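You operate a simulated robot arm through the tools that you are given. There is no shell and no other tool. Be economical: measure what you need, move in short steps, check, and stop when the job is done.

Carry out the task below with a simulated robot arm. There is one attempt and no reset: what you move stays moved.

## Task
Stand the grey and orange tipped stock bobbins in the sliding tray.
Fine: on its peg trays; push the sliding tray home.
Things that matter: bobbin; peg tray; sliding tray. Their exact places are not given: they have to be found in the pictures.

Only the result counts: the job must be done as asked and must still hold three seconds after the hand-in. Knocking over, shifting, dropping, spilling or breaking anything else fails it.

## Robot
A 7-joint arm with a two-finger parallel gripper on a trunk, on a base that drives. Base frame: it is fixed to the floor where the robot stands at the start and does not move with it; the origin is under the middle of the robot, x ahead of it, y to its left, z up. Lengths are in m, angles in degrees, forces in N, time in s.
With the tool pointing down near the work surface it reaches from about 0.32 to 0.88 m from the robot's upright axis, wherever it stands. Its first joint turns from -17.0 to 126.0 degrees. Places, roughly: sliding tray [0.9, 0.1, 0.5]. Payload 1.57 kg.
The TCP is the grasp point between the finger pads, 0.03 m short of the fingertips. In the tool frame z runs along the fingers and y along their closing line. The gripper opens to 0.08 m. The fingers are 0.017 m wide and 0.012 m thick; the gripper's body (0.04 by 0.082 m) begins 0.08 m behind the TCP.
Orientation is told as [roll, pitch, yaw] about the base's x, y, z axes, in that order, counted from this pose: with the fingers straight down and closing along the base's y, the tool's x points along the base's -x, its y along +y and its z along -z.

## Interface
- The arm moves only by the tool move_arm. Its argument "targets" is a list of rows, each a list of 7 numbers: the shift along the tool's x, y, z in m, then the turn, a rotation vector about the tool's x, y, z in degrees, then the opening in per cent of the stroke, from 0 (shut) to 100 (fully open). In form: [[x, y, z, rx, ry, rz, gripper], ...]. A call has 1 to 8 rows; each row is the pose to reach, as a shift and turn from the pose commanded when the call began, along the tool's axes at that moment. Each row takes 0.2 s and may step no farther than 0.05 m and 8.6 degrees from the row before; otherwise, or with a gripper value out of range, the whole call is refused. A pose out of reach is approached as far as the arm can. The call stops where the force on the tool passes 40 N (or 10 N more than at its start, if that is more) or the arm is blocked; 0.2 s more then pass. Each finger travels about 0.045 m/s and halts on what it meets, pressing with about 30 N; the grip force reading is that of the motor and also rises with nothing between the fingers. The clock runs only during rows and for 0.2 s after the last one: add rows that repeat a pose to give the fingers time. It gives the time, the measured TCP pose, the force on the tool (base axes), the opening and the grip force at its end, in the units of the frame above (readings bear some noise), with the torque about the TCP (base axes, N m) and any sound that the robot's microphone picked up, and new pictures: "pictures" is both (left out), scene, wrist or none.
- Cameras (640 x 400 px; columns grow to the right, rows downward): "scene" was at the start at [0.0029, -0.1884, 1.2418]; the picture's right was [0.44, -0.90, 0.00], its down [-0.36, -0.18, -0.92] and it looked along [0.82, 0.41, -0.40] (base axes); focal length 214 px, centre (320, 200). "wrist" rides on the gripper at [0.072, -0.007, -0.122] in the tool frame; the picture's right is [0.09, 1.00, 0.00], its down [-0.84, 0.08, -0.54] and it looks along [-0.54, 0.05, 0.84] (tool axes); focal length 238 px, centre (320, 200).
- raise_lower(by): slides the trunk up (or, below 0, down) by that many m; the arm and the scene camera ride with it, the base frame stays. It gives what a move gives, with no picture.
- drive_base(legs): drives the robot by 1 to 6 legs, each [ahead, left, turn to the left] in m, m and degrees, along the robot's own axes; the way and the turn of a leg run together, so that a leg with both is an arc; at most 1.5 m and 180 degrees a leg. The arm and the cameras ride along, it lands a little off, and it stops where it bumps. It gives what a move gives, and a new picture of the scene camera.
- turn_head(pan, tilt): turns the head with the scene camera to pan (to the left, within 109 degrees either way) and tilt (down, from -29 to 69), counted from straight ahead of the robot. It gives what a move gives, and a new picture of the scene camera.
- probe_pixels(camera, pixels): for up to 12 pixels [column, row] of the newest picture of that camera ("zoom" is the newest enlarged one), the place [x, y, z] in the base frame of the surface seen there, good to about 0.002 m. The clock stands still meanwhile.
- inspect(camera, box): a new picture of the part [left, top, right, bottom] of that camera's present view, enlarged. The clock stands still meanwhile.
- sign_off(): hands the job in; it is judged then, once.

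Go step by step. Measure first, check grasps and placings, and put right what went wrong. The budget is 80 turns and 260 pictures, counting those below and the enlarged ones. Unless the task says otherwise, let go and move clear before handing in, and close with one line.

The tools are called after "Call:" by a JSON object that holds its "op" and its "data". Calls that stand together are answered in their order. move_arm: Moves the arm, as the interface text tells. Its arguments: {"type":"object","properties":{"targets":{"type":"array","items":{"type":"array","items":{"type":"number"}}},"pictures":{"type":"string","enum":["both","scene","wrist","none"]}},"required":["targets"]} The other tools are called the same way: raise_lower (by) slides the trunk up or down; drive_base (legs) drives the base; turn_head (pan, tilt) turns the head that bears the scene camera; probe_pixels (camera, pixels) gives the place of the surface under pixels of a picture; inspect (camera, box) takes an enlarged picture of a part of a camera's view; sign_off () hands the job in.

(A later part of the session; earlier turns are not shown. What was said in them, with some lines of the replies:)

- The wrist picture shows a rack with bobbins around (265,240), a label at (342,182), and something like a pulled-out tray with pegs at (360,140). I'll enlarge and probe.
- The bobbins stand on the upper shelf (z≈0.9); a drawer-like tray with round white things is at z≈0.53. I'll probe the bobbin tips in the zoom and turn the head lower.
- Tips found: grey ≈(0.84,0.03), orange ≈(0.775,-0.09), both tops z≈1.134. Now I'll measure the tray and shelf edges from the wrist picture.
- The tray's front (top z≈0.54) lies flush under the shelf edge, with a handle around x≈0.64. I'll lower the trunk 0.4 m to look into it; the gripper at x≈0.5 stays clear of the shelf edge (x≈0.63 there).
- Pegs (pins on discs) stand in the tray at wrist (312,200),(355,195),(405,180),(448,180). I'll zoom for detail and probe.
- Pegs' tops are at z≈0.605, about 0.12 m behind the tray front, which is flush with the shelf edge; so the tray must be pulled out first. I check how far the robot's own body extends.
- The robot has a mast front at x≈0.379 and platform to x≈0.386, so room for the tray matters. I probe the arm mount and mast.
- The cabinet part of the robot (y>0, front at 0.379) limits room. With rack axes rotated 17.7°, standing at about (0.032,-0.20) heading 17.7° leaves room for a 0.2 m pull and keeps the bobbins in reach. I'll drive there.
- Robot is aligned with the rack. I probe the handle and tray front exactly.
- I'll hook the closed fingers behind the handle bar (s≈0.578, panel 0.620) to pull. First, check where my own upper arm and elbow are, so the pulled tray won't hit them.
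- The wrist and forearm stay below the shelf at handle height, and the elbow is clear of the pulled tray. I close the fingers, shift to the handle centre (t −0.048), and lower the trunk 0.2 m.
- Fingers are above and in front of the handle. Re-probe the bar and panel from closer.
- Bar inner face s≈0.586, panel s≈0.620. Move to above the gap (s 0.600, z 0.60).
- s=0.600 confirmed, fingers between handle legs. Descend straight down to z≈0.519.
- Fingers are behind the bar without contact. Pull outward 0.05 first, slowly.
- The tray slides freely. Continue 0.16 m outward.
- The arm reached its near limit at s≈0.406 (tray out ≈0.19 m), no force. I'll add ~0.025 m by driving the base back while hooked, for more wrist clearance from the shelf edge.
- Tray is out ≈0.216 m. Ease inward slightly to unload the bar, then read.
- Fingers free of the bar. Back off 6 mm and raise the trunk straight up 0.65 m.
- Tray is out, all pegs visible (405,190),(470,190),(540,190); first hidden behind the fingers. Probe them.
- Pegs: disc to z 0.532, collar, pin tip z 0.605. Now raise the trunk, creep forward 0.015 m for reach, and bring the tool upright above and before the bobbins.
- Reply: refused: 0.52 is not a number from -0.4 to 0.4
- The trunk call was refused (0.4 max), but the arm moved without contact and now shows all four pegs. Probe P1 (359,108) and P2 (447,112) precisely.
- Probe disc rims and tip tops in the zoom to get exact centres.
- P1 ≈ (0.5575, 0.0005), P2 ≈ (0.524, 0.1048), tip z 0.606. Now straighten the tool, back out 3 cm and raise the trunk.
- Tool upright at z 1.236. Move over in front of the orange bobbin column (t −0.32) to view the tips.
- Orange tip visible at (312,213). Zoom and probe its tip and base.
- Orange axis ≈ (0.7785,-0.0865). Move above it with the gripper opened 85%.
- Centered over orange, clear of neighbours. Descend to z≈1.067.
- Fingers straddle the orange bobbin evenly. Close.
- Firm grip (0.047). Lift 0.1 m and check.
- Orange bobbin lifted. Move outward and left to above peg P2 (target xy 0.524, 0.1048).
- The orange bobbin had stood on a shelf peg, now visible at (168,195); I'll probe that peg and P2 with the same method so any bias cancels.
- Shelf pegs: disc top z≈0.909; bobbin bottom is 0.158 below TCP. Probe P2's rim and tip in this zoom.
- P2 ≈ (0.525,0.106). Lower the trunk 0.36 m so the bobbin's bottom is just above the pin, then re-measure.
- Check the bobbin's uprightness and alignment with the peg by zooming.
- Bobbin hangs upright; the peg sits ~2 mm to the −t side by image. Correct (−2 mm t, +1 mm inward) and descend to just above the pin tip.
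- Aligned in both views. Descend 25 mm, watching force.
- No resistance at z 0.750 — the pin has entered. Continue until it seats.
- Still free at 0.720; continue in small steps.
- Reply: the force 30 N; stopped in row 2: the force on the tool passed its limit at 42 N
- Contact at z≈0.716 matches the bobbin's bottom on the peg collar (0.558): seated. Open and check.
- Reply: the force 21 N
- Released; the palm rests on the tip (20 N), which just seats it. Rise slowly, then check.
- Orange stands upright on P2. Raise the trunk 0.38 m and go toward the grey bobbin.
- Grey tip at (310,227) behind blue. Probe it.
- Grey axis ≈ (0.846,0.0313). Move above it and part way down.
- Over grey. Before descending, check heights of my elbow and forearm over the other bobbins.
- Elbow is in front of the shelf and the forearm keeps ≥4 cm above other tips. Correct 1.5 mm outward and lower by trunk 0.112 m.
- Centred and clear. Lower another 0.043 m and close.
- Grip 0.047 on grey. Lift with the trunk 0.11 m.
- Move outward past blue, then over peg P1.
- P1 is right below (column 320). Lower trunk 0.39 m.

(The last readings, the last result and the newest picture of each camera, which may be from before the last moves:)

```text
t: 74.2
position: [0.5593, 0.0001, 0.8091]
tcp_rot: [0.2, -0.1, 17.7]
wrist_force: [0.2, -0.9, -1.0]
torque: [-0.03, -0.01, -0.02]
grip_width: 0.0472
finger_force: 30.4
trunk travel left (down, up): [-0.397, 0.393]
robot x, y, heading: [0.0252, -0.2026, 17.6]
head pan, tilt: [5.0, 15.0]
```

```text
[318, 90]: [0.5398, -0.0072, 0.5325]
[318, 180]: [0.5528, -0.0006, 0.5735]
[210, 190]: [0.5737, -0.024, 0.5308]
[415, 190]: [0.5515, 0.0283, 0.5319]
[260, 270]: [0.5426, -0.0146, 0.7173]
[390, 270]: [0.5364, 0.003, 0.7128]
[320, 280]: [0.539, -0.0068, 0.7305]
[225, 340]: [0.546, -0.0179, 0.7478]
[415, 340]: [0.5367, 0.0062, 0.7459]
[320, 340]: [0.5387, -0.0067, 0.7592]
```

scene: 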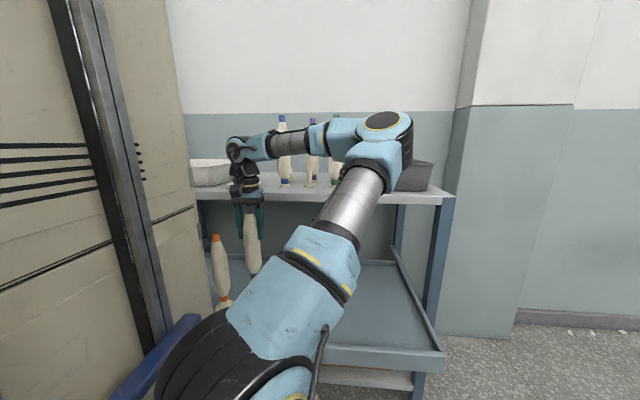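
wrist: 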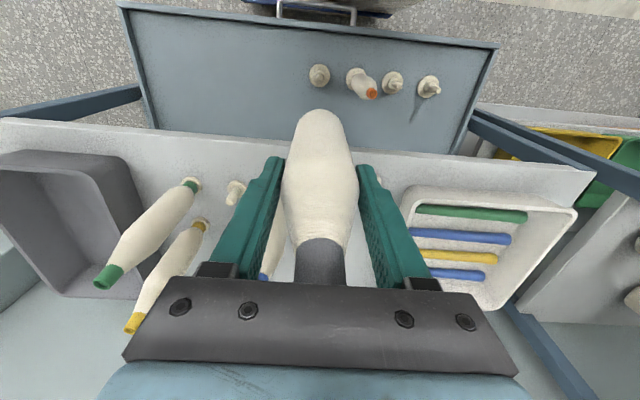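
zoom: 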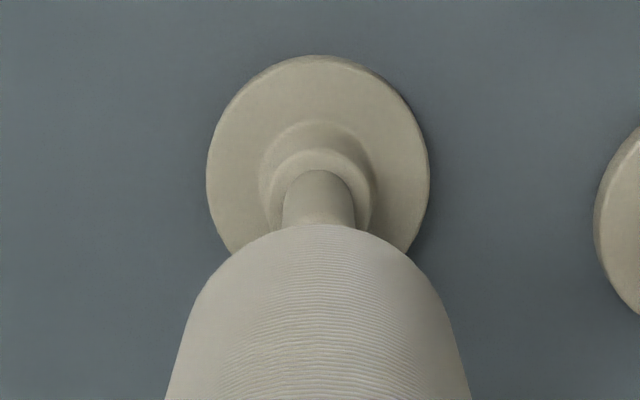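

t is aligned (columns 318/318). By coordinates and compared to the orange placing, I'm ~2 mm too far inward; correct and descend to just above the pin.

Call:
{"op": "move_arm", "data": {"targets": [[0.002, 0, 0.015, 0, 0, 0, 0], [0.002, 0, 0.033, 0, 0, 0, 0], [0.002, 0, 0.033, 0, 0, 0, 0]], "pictures": "none"}}

Call:
{"op": "inspect", "data": {"camera": "scene", "box": [200, 200, 300, 320]}}

Call:
{"op": "inspect", "data": {"camera": "wrist", "box": [270, 50, 370, 120]}}

```text
t: 75.0
position: [0.5562, 0.0003, 0.776]
tcp_rot: [0.2, -0.1, 17.7]
wrist_force: [-0.6, 0.0, -0.5]
torque: [0.0, 0.03, -0.02]
grip_width: 0.047
finger_force: 29.5
trunk travel left (down, up): [-0.397, 0.393]
robot x, y, heading: [0.0227, -0.203, 17.8]
head pan, tilt: [5.0, 15.0]
```

```text
3.33 times, centred on (250, 260) of scene
```

zoom: 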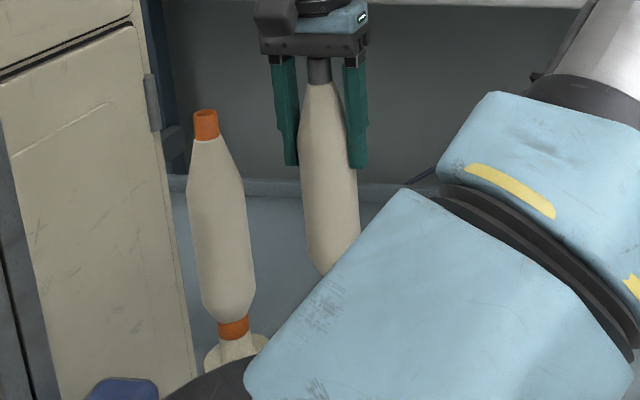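

```text
5.71 times, centred on (320, 85) of wrist
```

zoom: 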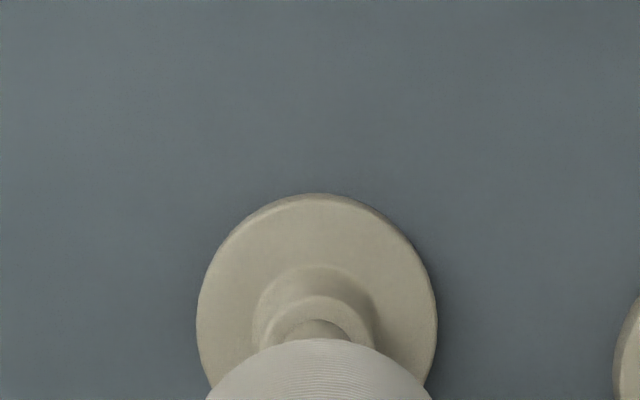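

Comparing with the orange images at the same height (disc edge row 193 vs 187, bobbin row 340 vs 350), the bobbin is ≈2.5 mm too far outward. Correct inward and descend 15 mm slowly.

Call:
{"op": "move_arm", "data": {"targets": [[-0.0025, 0, 0, 0, 0, 0, 0], [-0.0025, 0, 0.005, 0, 0, 0, 0], [-0.0025, 0, 0.01, 0, 0, 0, 0], [-0.0025, 0, 0.015, 0, 0, 0, 0]], "pictures": "none"}}

```text
t: 76.0
position: [0.5605, -0.0001, 0.7606]
tcp_rot: [0.2, -0.1, 17.7]
wrist_force: [1.0, 0.9, -1.7]
torque: [0.0, 0.01, 0.0]
grip_width: 0.047
finger_force: 30.2
trunk travel left (down, up): [-0.397, 0.393]
robot x, y, heading: [0.0205, -0.2016, 17.7]
head pan, tilt: [5.0, 15.0]
```

No force yet at the tip height. Continue 12 mm.

Call:
{"op": "move_arm", "data": {"targets": [[0, 0, 0.003, 0, 0, 0, 0], [0, 0, 0.006, 0, 0, 0, 0], [0, 0, 0.009, 0, 0, 0, 0], [0, 0, 0.012, 0, 0, 0, 0]], "pictures": "none"}}

```text
t: 77.0
position: [0.5579, -0.0002, 0.7484]
tcp_rot: [0.2, -0.1, 17.7]
wrist_force: [-0.7, 0.3, -1.0]
torque: [0.01, 0.03, -0.05]
grip_width: 0.047
finger_force: 30.1
trunk travel left (down, up): [-0.397, 0.393]
robot x, y, heading: [0.0243, -0.2014, 17.9]
head pan, tilt: [5.0, 15.0]
```

The pin has entered without force. Continue to near the seat (z≈0.719).

Call:
{"op": "move_arm", "data": {"targets": [[0, 0, 0.007, 0, 0, 0, 0], [0, 0, 0.014, 0, 0, 0, 0], [0, 0, 0.021, 0, 0, 0, 0], [0, 0, 0.027, 0, 0, 0, 0], [0, 0, 0.029, 0, 0, 0, 0]], "pictures": "wrist"}}

Call:
{"op": "inspect", "data": {"camera": "scene", "box": [200, 200, 300, 320]}}

```text
t: 78.2
position: [0.559, 0.0006, 0.7201]
tcp_rot: [0.2, -0.1, 17.7]
wrist_force: [0.4, -0.6, -1.3]
torque: [0.01, -0.01, -0.03]
grip_width: 0.0468
finger_force: 29.4
trunk travel left (down, up): [-0.397, 0.393]
robot x, y, heading: [0.0195, -0.2027, 17.8]
head pan, tilt: [5.0, 15.0]
```

wrist: 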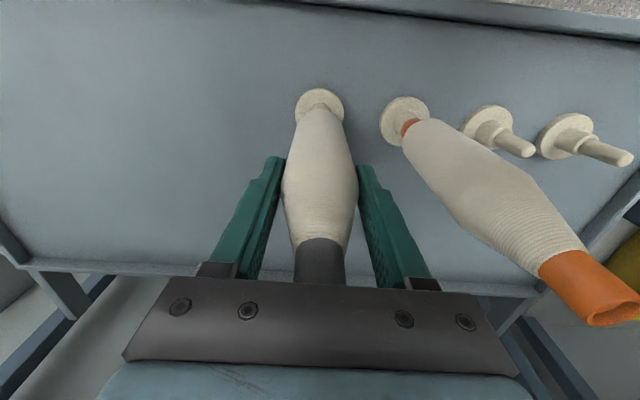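

```text
3.33 times, centred on (250, 260) of scene
```

zoom: 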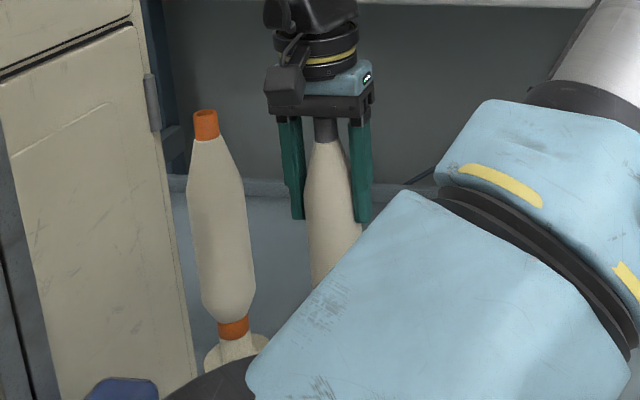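

Nearly seated. Lower 4 mm more until contact.

Call:
{"op": "move_arm", "data": {"targets": [[0, 0, 0.002, 0, 0, 0, 0], [0, 0, 0.0035, 0, 0, 0, 0]], "pictures": "none"}}

```text
t: 78.8
position: [0.5597, 0.0013, 0.7164]
tcp_rot: [0.2, -0.2, 17.7]
wrist_force: [-0.8, -2.3, 15.5]
torque: [-0.43, 0.11, 0.01]
grip_width: 0.0471
finger_force: 29.6
trunk travel left (down, up): [-0.397, 0.393]
robot x, y, heading: [0.0208, -0.1981, 17.9]
head pan, tilt: [5.0, 15.0]
```

Seated (15 N at the same height as orange). Open and rise.

Call:
{"op": "move_arm", "data": {"targets": [[0, 0, 0, 0, 0, 0, 70], [0, 0, 0, 0, 0, 0, 85], [0, 0, 0, 0, 0, 0, 85], [0, 0, -0.03, 0, 0, 0, 85], [0, 0, -0.06, 0, 0, 0, 85], [0, 0, -0.09, 0, 0, 0, 85], [0, 0, -0.12, 0, 0, 0, 85]], "pictures": "both"}}

Call:
{"op": "inspect", "data": {"camera": "scene", "box": [200, 200, 300, 320]}}

```text
t: 80.4
position: [0.5578, -0.0002, 0.8368]
tcp_rot: [0.2, -0.1, 17.7]
wrist_force: [0.6, -0.3, -0.7]
torque: [0.01, 0.0, -0.01]
grip_width: 0.068
finger_force: 0.1
trunk travel left (down, up): [-0.397, 0.393]
robot x, y, heading: [0.0215, -0.1985, 17.5]
head pan, tilt: [5.0, 15.0]
```

scene: 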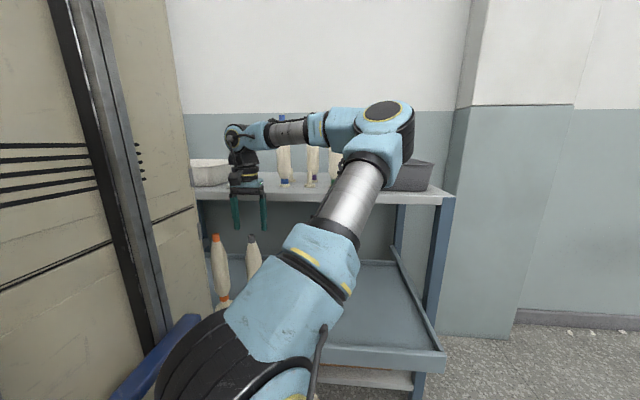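
wrist: 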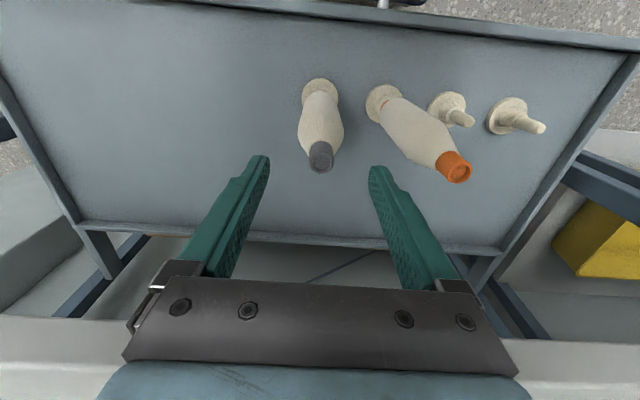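

```text
3.33 times, centred on (250, 260) of scene
```

zoom: 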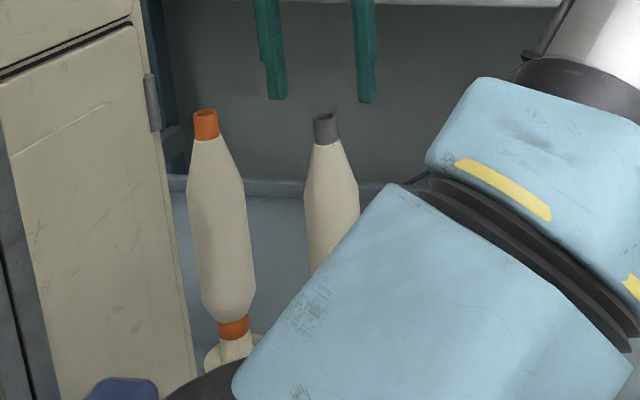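

Both bobbins stand on their pegs. Now close the fingers, rise a bit, drive back 6 cm for room, and view the handle for pushing the tray home.

Call:
{"op": "move_arm", "data": {"targets": [[0, 0, -0.03, 0, 0, 0, 85], [0, 0, -0.05, 0, 0, 0, 85]], "pictures": "none"}}

Call:
{"op": "drive_base", "data": {"legs": [[-0.06, 0, 0]]}}

Call:
{"op": "move_arm", "data": {"targets": [[0.03, -0.01, 0, 0, 0, 0, 40], [0.06, -0.017, 0, 0, 0, 0, 0], [0.083, -0.017, 0, 0, 0, 0, 0], [0.083, -0.017, 0, 0, 0, 0, 0], [0.083, -0.017, 0, 0, 0, 0, 0]], "pictures": "both"}}

```text
t: 81.0
position: [0.5579, -0.0021, 0.8865]
tcp_rot: [0.1, -0.1, 17.7]
wrist_force: [0.0, -0.2, -0.2]
torque: [0.01, -0.01, 0.02]
grip_width: 0.068
finger_force: 0.1
trunk travel left (down, up): [-0.397, 0.393]
robot x, y, heading: [0.0251, -0.2008, 17.7]
head pan, tilt: [5.0, 15.0]
```

```text
t: 82.0
position: [0.5002, -0.0204, 0.8862]
tcp_rot: [0.1, -0.1, 17.7]
wrist_force: [0.8, 0.2, 0.2]
torque: [0.02, -0.04, -0.02]
grip_width: 0.0678
finger_force: 0.0
trunk travel left (down, up): [-0.397, 0.393]
robot x, y, heading: [-0.0347, -0.2177, 17.6]
head pan, tilt: [5.0, 15.0]
```

scene: 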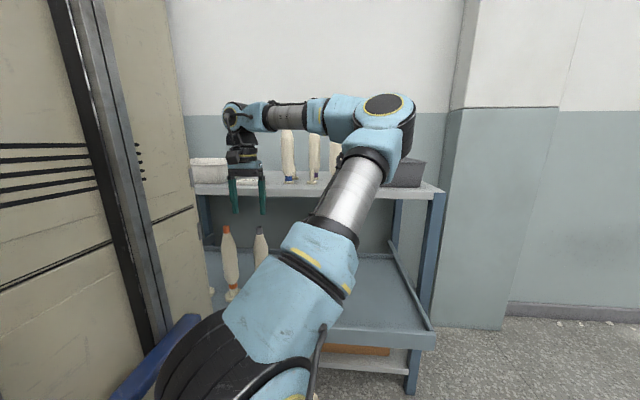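

```text
t: 83.2
position: [0.4251, -0.0612, 0.8866]
tcp_rot: [0.2, 0.0, 17.7]
wrist_force: [0.1, 0.3, 0.9]
torque: [0.04, 0.0, -0.01]
grip_width: 0.0
finger_force: 20.2
trunk travel left (down, up): [-0.397, 0.393]
robot x, y, heading: [-0.0339, -0.2206, 17.8]
head pan, tilt: [5.0, 15.0]
```

scene: 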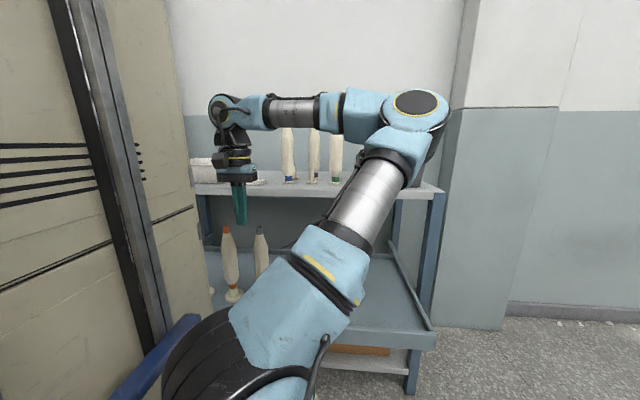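
wrist: 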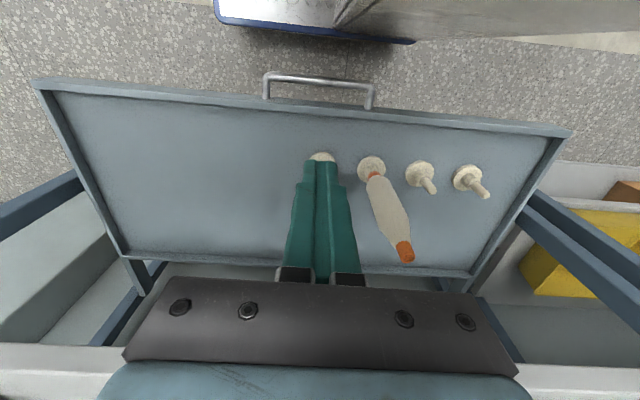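

Fingers shut, clear. Probe handle (320,82) and panel for the gap.

Call:
{"op": "probe_pixels", "data": {"camera": "wrist", "pixels": [[295, 77], [320, 80], [345, 83], [267, 95], [371, 100], [320, 103], [295, 100], [345, 106], [320, 106], [405, 245]]}}

Call:
{"op": "inspect", "data": {"camera": "wrist", "box": [250, 60, 390, 130]}}

```text
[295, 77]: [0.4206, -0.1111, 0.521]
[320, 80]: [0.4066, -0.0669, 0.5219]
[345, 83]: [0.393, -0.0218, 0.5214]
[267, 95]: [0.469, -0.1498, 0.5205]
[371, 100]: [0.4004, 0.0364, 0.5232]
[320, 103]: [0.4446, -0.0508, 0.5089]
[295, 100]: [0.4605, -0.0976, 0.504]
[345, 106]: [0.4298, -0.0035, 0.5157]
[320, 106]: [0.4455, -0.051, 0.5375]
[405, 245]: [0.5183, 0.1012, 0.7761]
```

```text
4.57 times, centred on (320, 95) of wrist
```

zoom: 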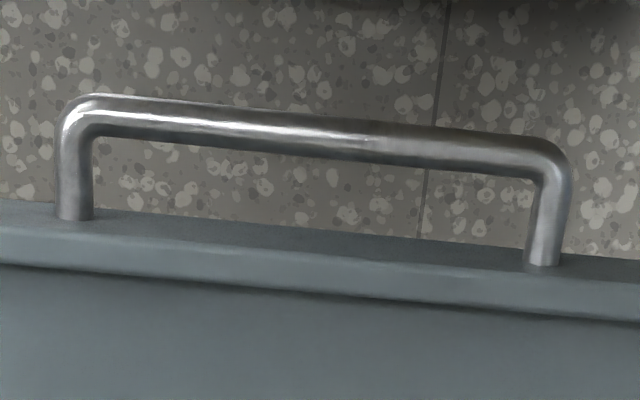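

Gap centre s≈0.3915; TCP s≈0.386. Shift 5 mm inward and lower the trunk to just above the panel.

Call:
{"op": "move_arm", "data": {"targets": [[-0.005, 0, 0, 0, 0, 0, 0]], "pictures": "none"}}

Call:
{"op": "raise_lower", "data": {"by": -0.3}}

Call:
{"op": "move_arm", "data": {"targets": [[0, 0, 0, 0, 0, 0, 0]], "pictures": "both"}}

```text
t: 83.6
position: [0.4297, -0.0603, 0.8881]
tcp_rot: [0.2, -0.1, 17.8]
wrist_force: [0.2, 0.4, -0.4]
torque: [-0.03, 0.0, -0.02]
grip_width: 0.0002
finger_force: 21.4
trunk travel left (down, up): [-0.397, 0.393]
robot x, y, heading: [-0.0365, -0.2201, 17.4]
head pan, tilt: [5.0, 15.0]
```

```text
t: 86.6
position: [0.4293, -0.0597, 0.5859]
tcp_rot: [0.1, -0.1, 17.7]
wrist_force: [-0.3, -0.1, -0.3]
torque: [-0.01, -0.02, 0.02]
grip_width: 0.0
finger_force: 21.5
trunk travel left (down, up): [-0.097, 0.693]
robot x, y, heading: [-0.0387, -0.2243, 17.7]
head pan, tilt: [5.0, 15.0]
```

```text
t: 87.0
position: [0.4301, -0.0603, 0.5871]
tcp_rot: [0.2, -0.1, 17.8]
wrist_force: [-0.2, 0.4, 0.1]
torque: [-0.01, 0.02, 0.01]
grip_width: 0.0003
finger_force: 21.0
trunk travel left (down, up): [-0.097, 0.693]
robot x, y, heading: [-0.0334, -0.2192, 17.7]
head pan, tilt: [5.0, 15.0]
```

scene: 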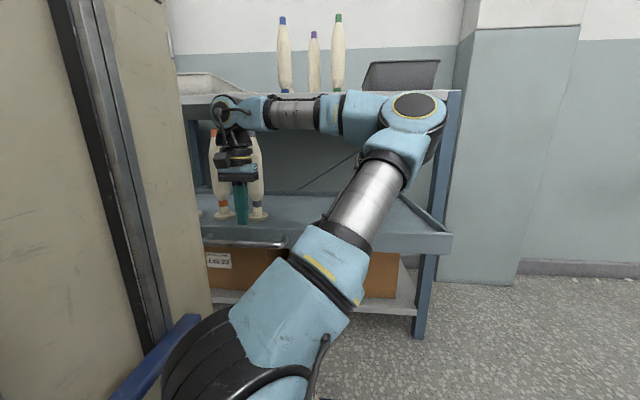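
wrist: 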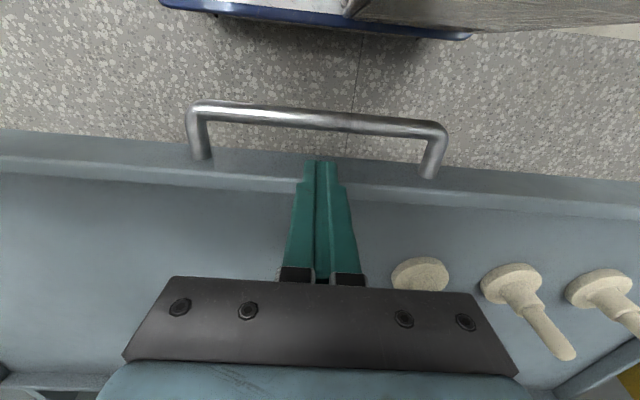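

s=0.3915 confirmed. Descend into the gap.

Call:
{"op": "move_arm", "data": {"targets": [[0, 0, 0.025, 0, 0, 0, 0], [0, 0, 0.05, 0, 0, 0, 0], [0, 0, 0.067, 0, 0, 0, 0], [0, 0, 0.067, 0, 0, 0, 0]], "pictures": "wrist"}}

```text
t: 88.0
position: [0.4303, -0.0596, 0.5188]
tcp_rot: [0.2, -0.1, 17.7]
wrist_force: [0.5, -0.1, -0.3]
torque: [0.0, -0.02, -0.03]
grip_width: 0.0001
finger_force: 21.5
trunk travel left (down, up): [-0.097, 0.693]
robot x, y, heading: [-0.0367, -0.2208, 17.7]
head pan, tilt: [5.0, 15.0]
```

wrist: 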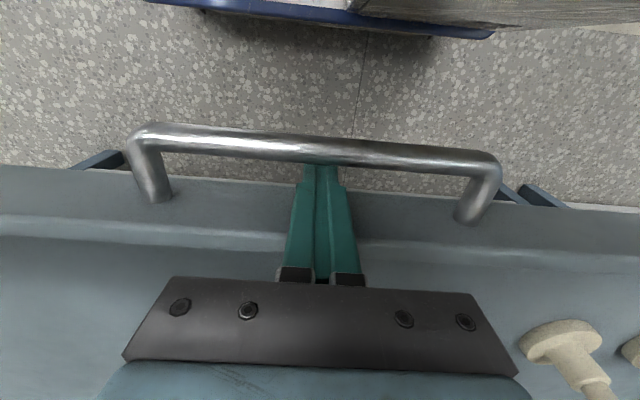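

In the gap without contact. Push inward slowly, first 0.11 m.

Call:
{"op": "move_arm", "data": {"targets": [[-0.01, 0, 0, 0, 0, 0, 0], [-0.02, 0, 0, 0, 0, 0, 0], [-0.035, 0, 0, 0, 0, 0, 0], [-0.05, 0, 0, 0, 0, 0, 0], [-0.065, 0, 0, 0, 0, 0, 0], [-0.08, 0, 0, 0, 0, 0, 0], [-0.095, 0, 0, 0, 0, 0, 0], [-0.11, 0, 0, 0, 0, 0, 0]], "pictures": "both"}}

```text
t: 89.8
position: [0.5337, -0.0254, 0.5185]
tcp_rot: [0.2, -0.2, 17.8]
wrist_force: [-0.2, 0.1, 0.2]
torque: [0.0, 0.02, 0.0]
grip_width: 0.0002
finger_force: 21.1
trunk travel left (down, up): [-0.097, 0.693]
robot x, y, heading: [-0.0364, -0.2212, 17.6]
head pan, tilt: [5.0, 15.0]
```

scene: 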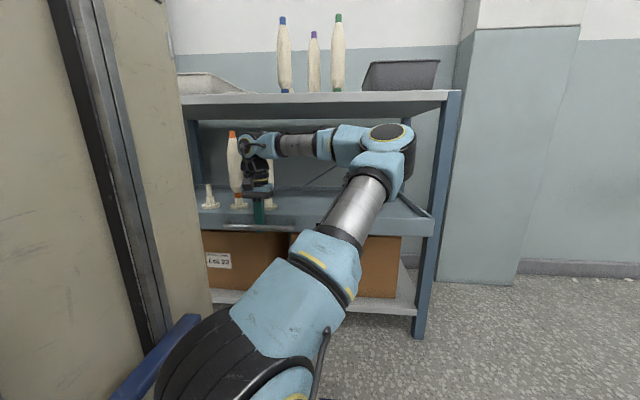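
wrist: 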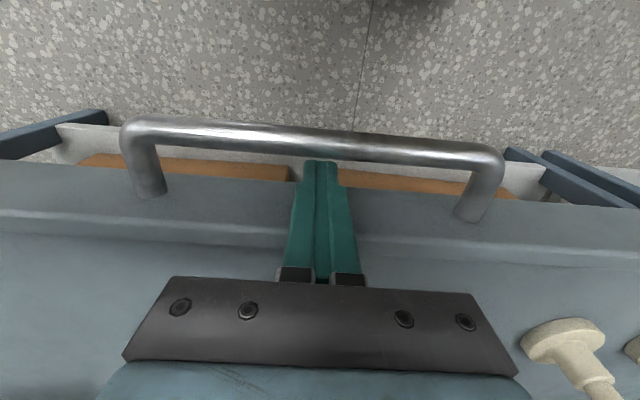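

Tray sliding in, bobbins upright. Push the remaining ≈0.108 m.

Call:
{"op": "move_arm", "data": {"targets": [[-0.014, 0, 0, 0, 0, 0, 0], [-0.028, 0, 0, 0, 0, 0, 0], [-0.042, 0, 0, 0, 0, 0, 0], [-0.056, 0, 0, 0, 0, 0, 0], [-0.07, 0, 0, 0, 0, 0, 0], [-0.084, 0, 0, 0, 0, 0, 0], [-0.097, 0, 0, 0, 0, 0, 0], [-0.107, 0, 0, 0, 0, 0, 0]], "pictures": "both"}}

```text
t: 91.6
position: [0.6376, 0.0062, 0.5193]
tcp_rot: [0.2, -0.1, 17.7]
wrist_force: [0.0, 1.2, 0.2]
torque: [-0.01, 0.0, -0.01]
grip_width: 0.0
finger_force: 20.5
trunk travel left (down, up): [-0.097, 0.693]
robot x, y, heading: [-0.0339, -0.2167, 17.7]
head pan, tilt: [5.0, 15.0]
```

scene: 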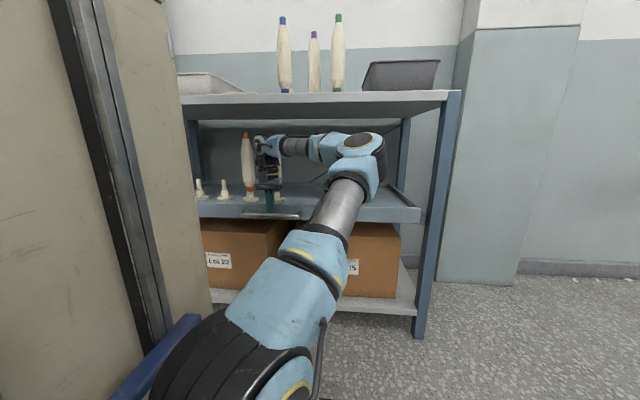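
wrist: 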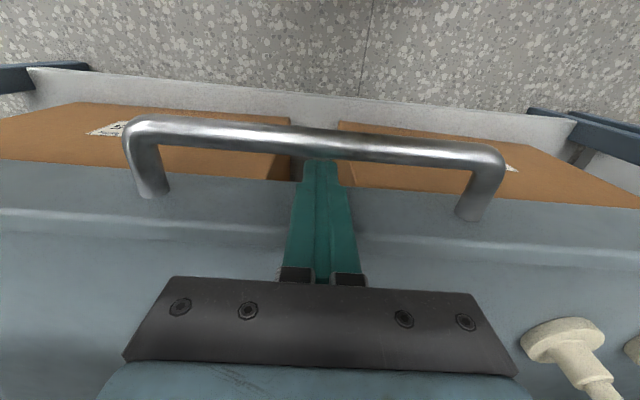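

s≈0.609; originally home would be ≈0.6125. Push on gently until the stop is felt.

Call:
{"op": "move_arm", "data": {"targets": [[-0.002, 0, 0, 0, 0, 0, 0], [-0.004, 0, 0, 0, 0, 0, 0], [-0.006, 0, 0, 0, 0, 0, 0]], "pictures": "none"}}

```text
t: 92.4
position: [0.6391, 0.0055, 0.5202]
tcp_rot: [0.0, 0.1, 17.7]
wrist_force: [-33.8, -18.3, 0.5]
torque: [0.41, -0.77, -0.28]
grip_width: 0.0
finger_force: 21.4
trunk travel left (down, up): [-0.097, 0.693]
robot x, y, heading: [-0.0323, -0.2211, 17.6]
head pan, tilt: [5.0, 15.0]
```

The stop is reached (38 N): the tray is home. Back off to the gap centre, lift, and withdraw.

Call:
{"op": "move_arm", "data": {"targets": [[0.011, 0, 0, 0, 0, 0, 0], [0.011, 0, -0.025, 0, 0, 0, 0], [0.011, 0, -0.05, 0, 0, 0, 0], [0.011, 0, -0.075, 0, 0, 0, 0], [0.05, 0, -0.08, 0, 0, 0, 0], [0.09, 0, -0.08, 0, 0, 0, 0], [0.13, 0, -0.09, 0, 0, 0, 0], [0.17, 0, -0.1, 0, 0, 0, 0]], "pictures": "both"}}

```text
t: 94.2
position: [0.4808, -0.0466, 0.6202]
tcp_rot: [0.3, -0.1, 17.6]
wrist_force: [-0.1, 0.6, 0.9]
torque: [0.01, -0.01, 0.01]
grip_width: 0.0001
finger_force: 21.8
trunk travel left (down, up): [-0.097, 0.693]
robot x, y, heading: [-0.0344, -0.2188, 17.8]
head pan, tilt: [5.0, 15.0]
```

scene: 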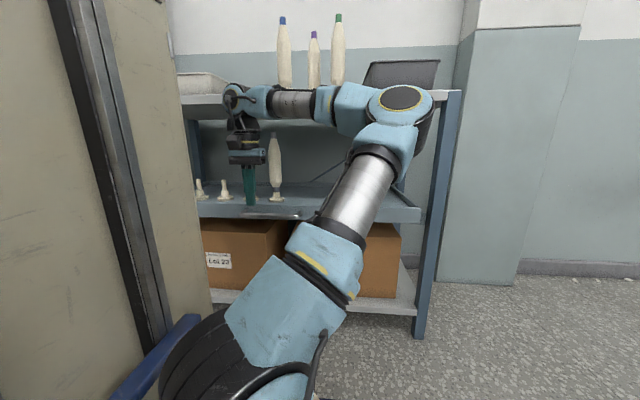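
wrist: 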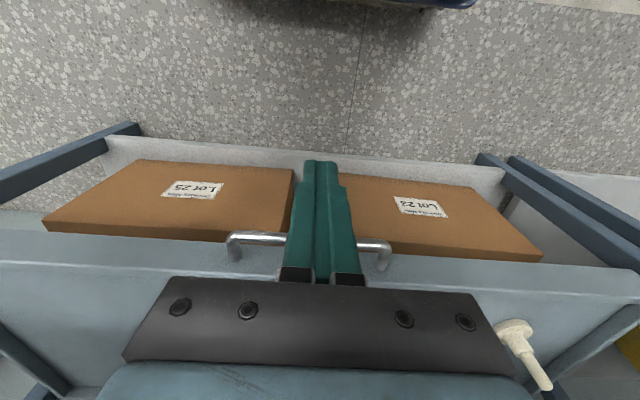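

Withdrawn. Verify tray position and both bobbins.

Call:
{"op": "probe_pixels", "data": {"camera": "wrist", "pixels": [[180, 240], [450, 262], [265, 236], [370, 241], [180, 250]]}}

Call:
{"op": "inspect", "data": {"camera": "scene", "box": [180, 110, 320, 220]}}

Call:
{"op": "raise_lower", "data": {"by": 0.25}}

Call:
{"op": "move_arm", "data": {"targets": [[0.03, 0, 0, 0, -4, 0, 50], [0.05, 0, 0, 0, -12, 0, 50], [0.05, 0, 0, 0, -20, 0, 50], [0.05, 0, 0, 0, -20, 0, 50]], "pictures": "both"}}

```text
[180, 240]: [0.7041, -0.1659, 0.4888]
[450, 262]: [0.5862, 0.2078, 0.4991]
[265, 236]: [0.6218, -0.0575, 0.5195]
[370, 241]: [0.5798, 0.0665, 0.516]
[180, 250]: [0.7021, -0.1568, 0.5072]
```

```text
3.64 times, centred on (250, 165) of scene
```

zoom: 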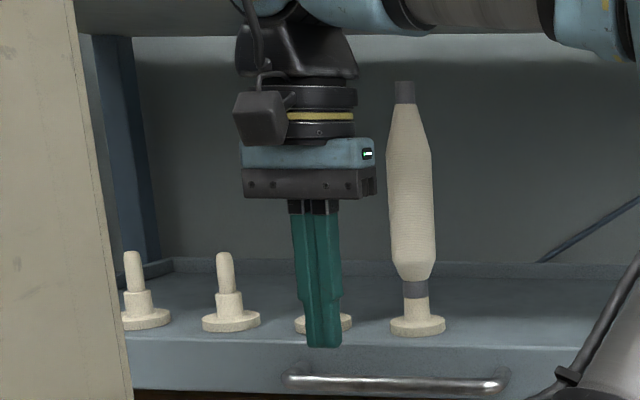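

```text
t: 96.8
position: [0.4813, -0.0453, 0.8695]
tcp_rot: [0.2, -0.2, 17.7]
wrist_force: [-0.5, 1.4, -0.3]
torque: [0.03, 0.0, 0.0]
grip_width: 0.0
finger_force: 21.5
trunk travel left (down, up): [-0.347, 0.443]
robot x, y, heading: [-0.0334, -0.2212, 17.8]
head pan, tilt: [5.0, 15.0]
```

```text
t: 97.8
position: [0.4339, -0.0599, 0.8692]
tcp_rot: [0.2, -20.2, 17.5]
wrist_force: [0.3, -0.5, -0.6]
torque: [0.01, -0.03, 0.0]
grip_width: 0.0401
finger_force: 0.1
trunk travel left (down, up): [-0.347, 0.443]
robot x, y, heading: [-0.0367, -0.22, 17.6]
head pan, tilt: [5.0, 15.0]
```

scene: 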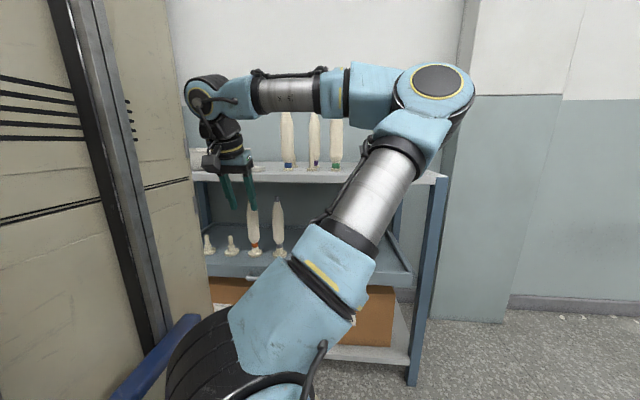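
wrist: 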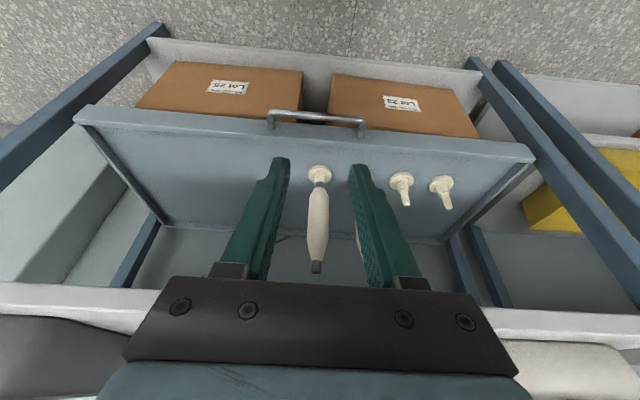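

The tray front is back at s≈0.621, its starting place. Both bobbins stand upright on their pegs, and the gripper is empty and clear. I'm handing in.

Call:
{"op": "sign_off", "data": {}}

```text
The job is handed in.
```

The grey and orange tipped bobbins are standing on pegs in the sliding tray, and the tray is pushed home; nothing else was touched.
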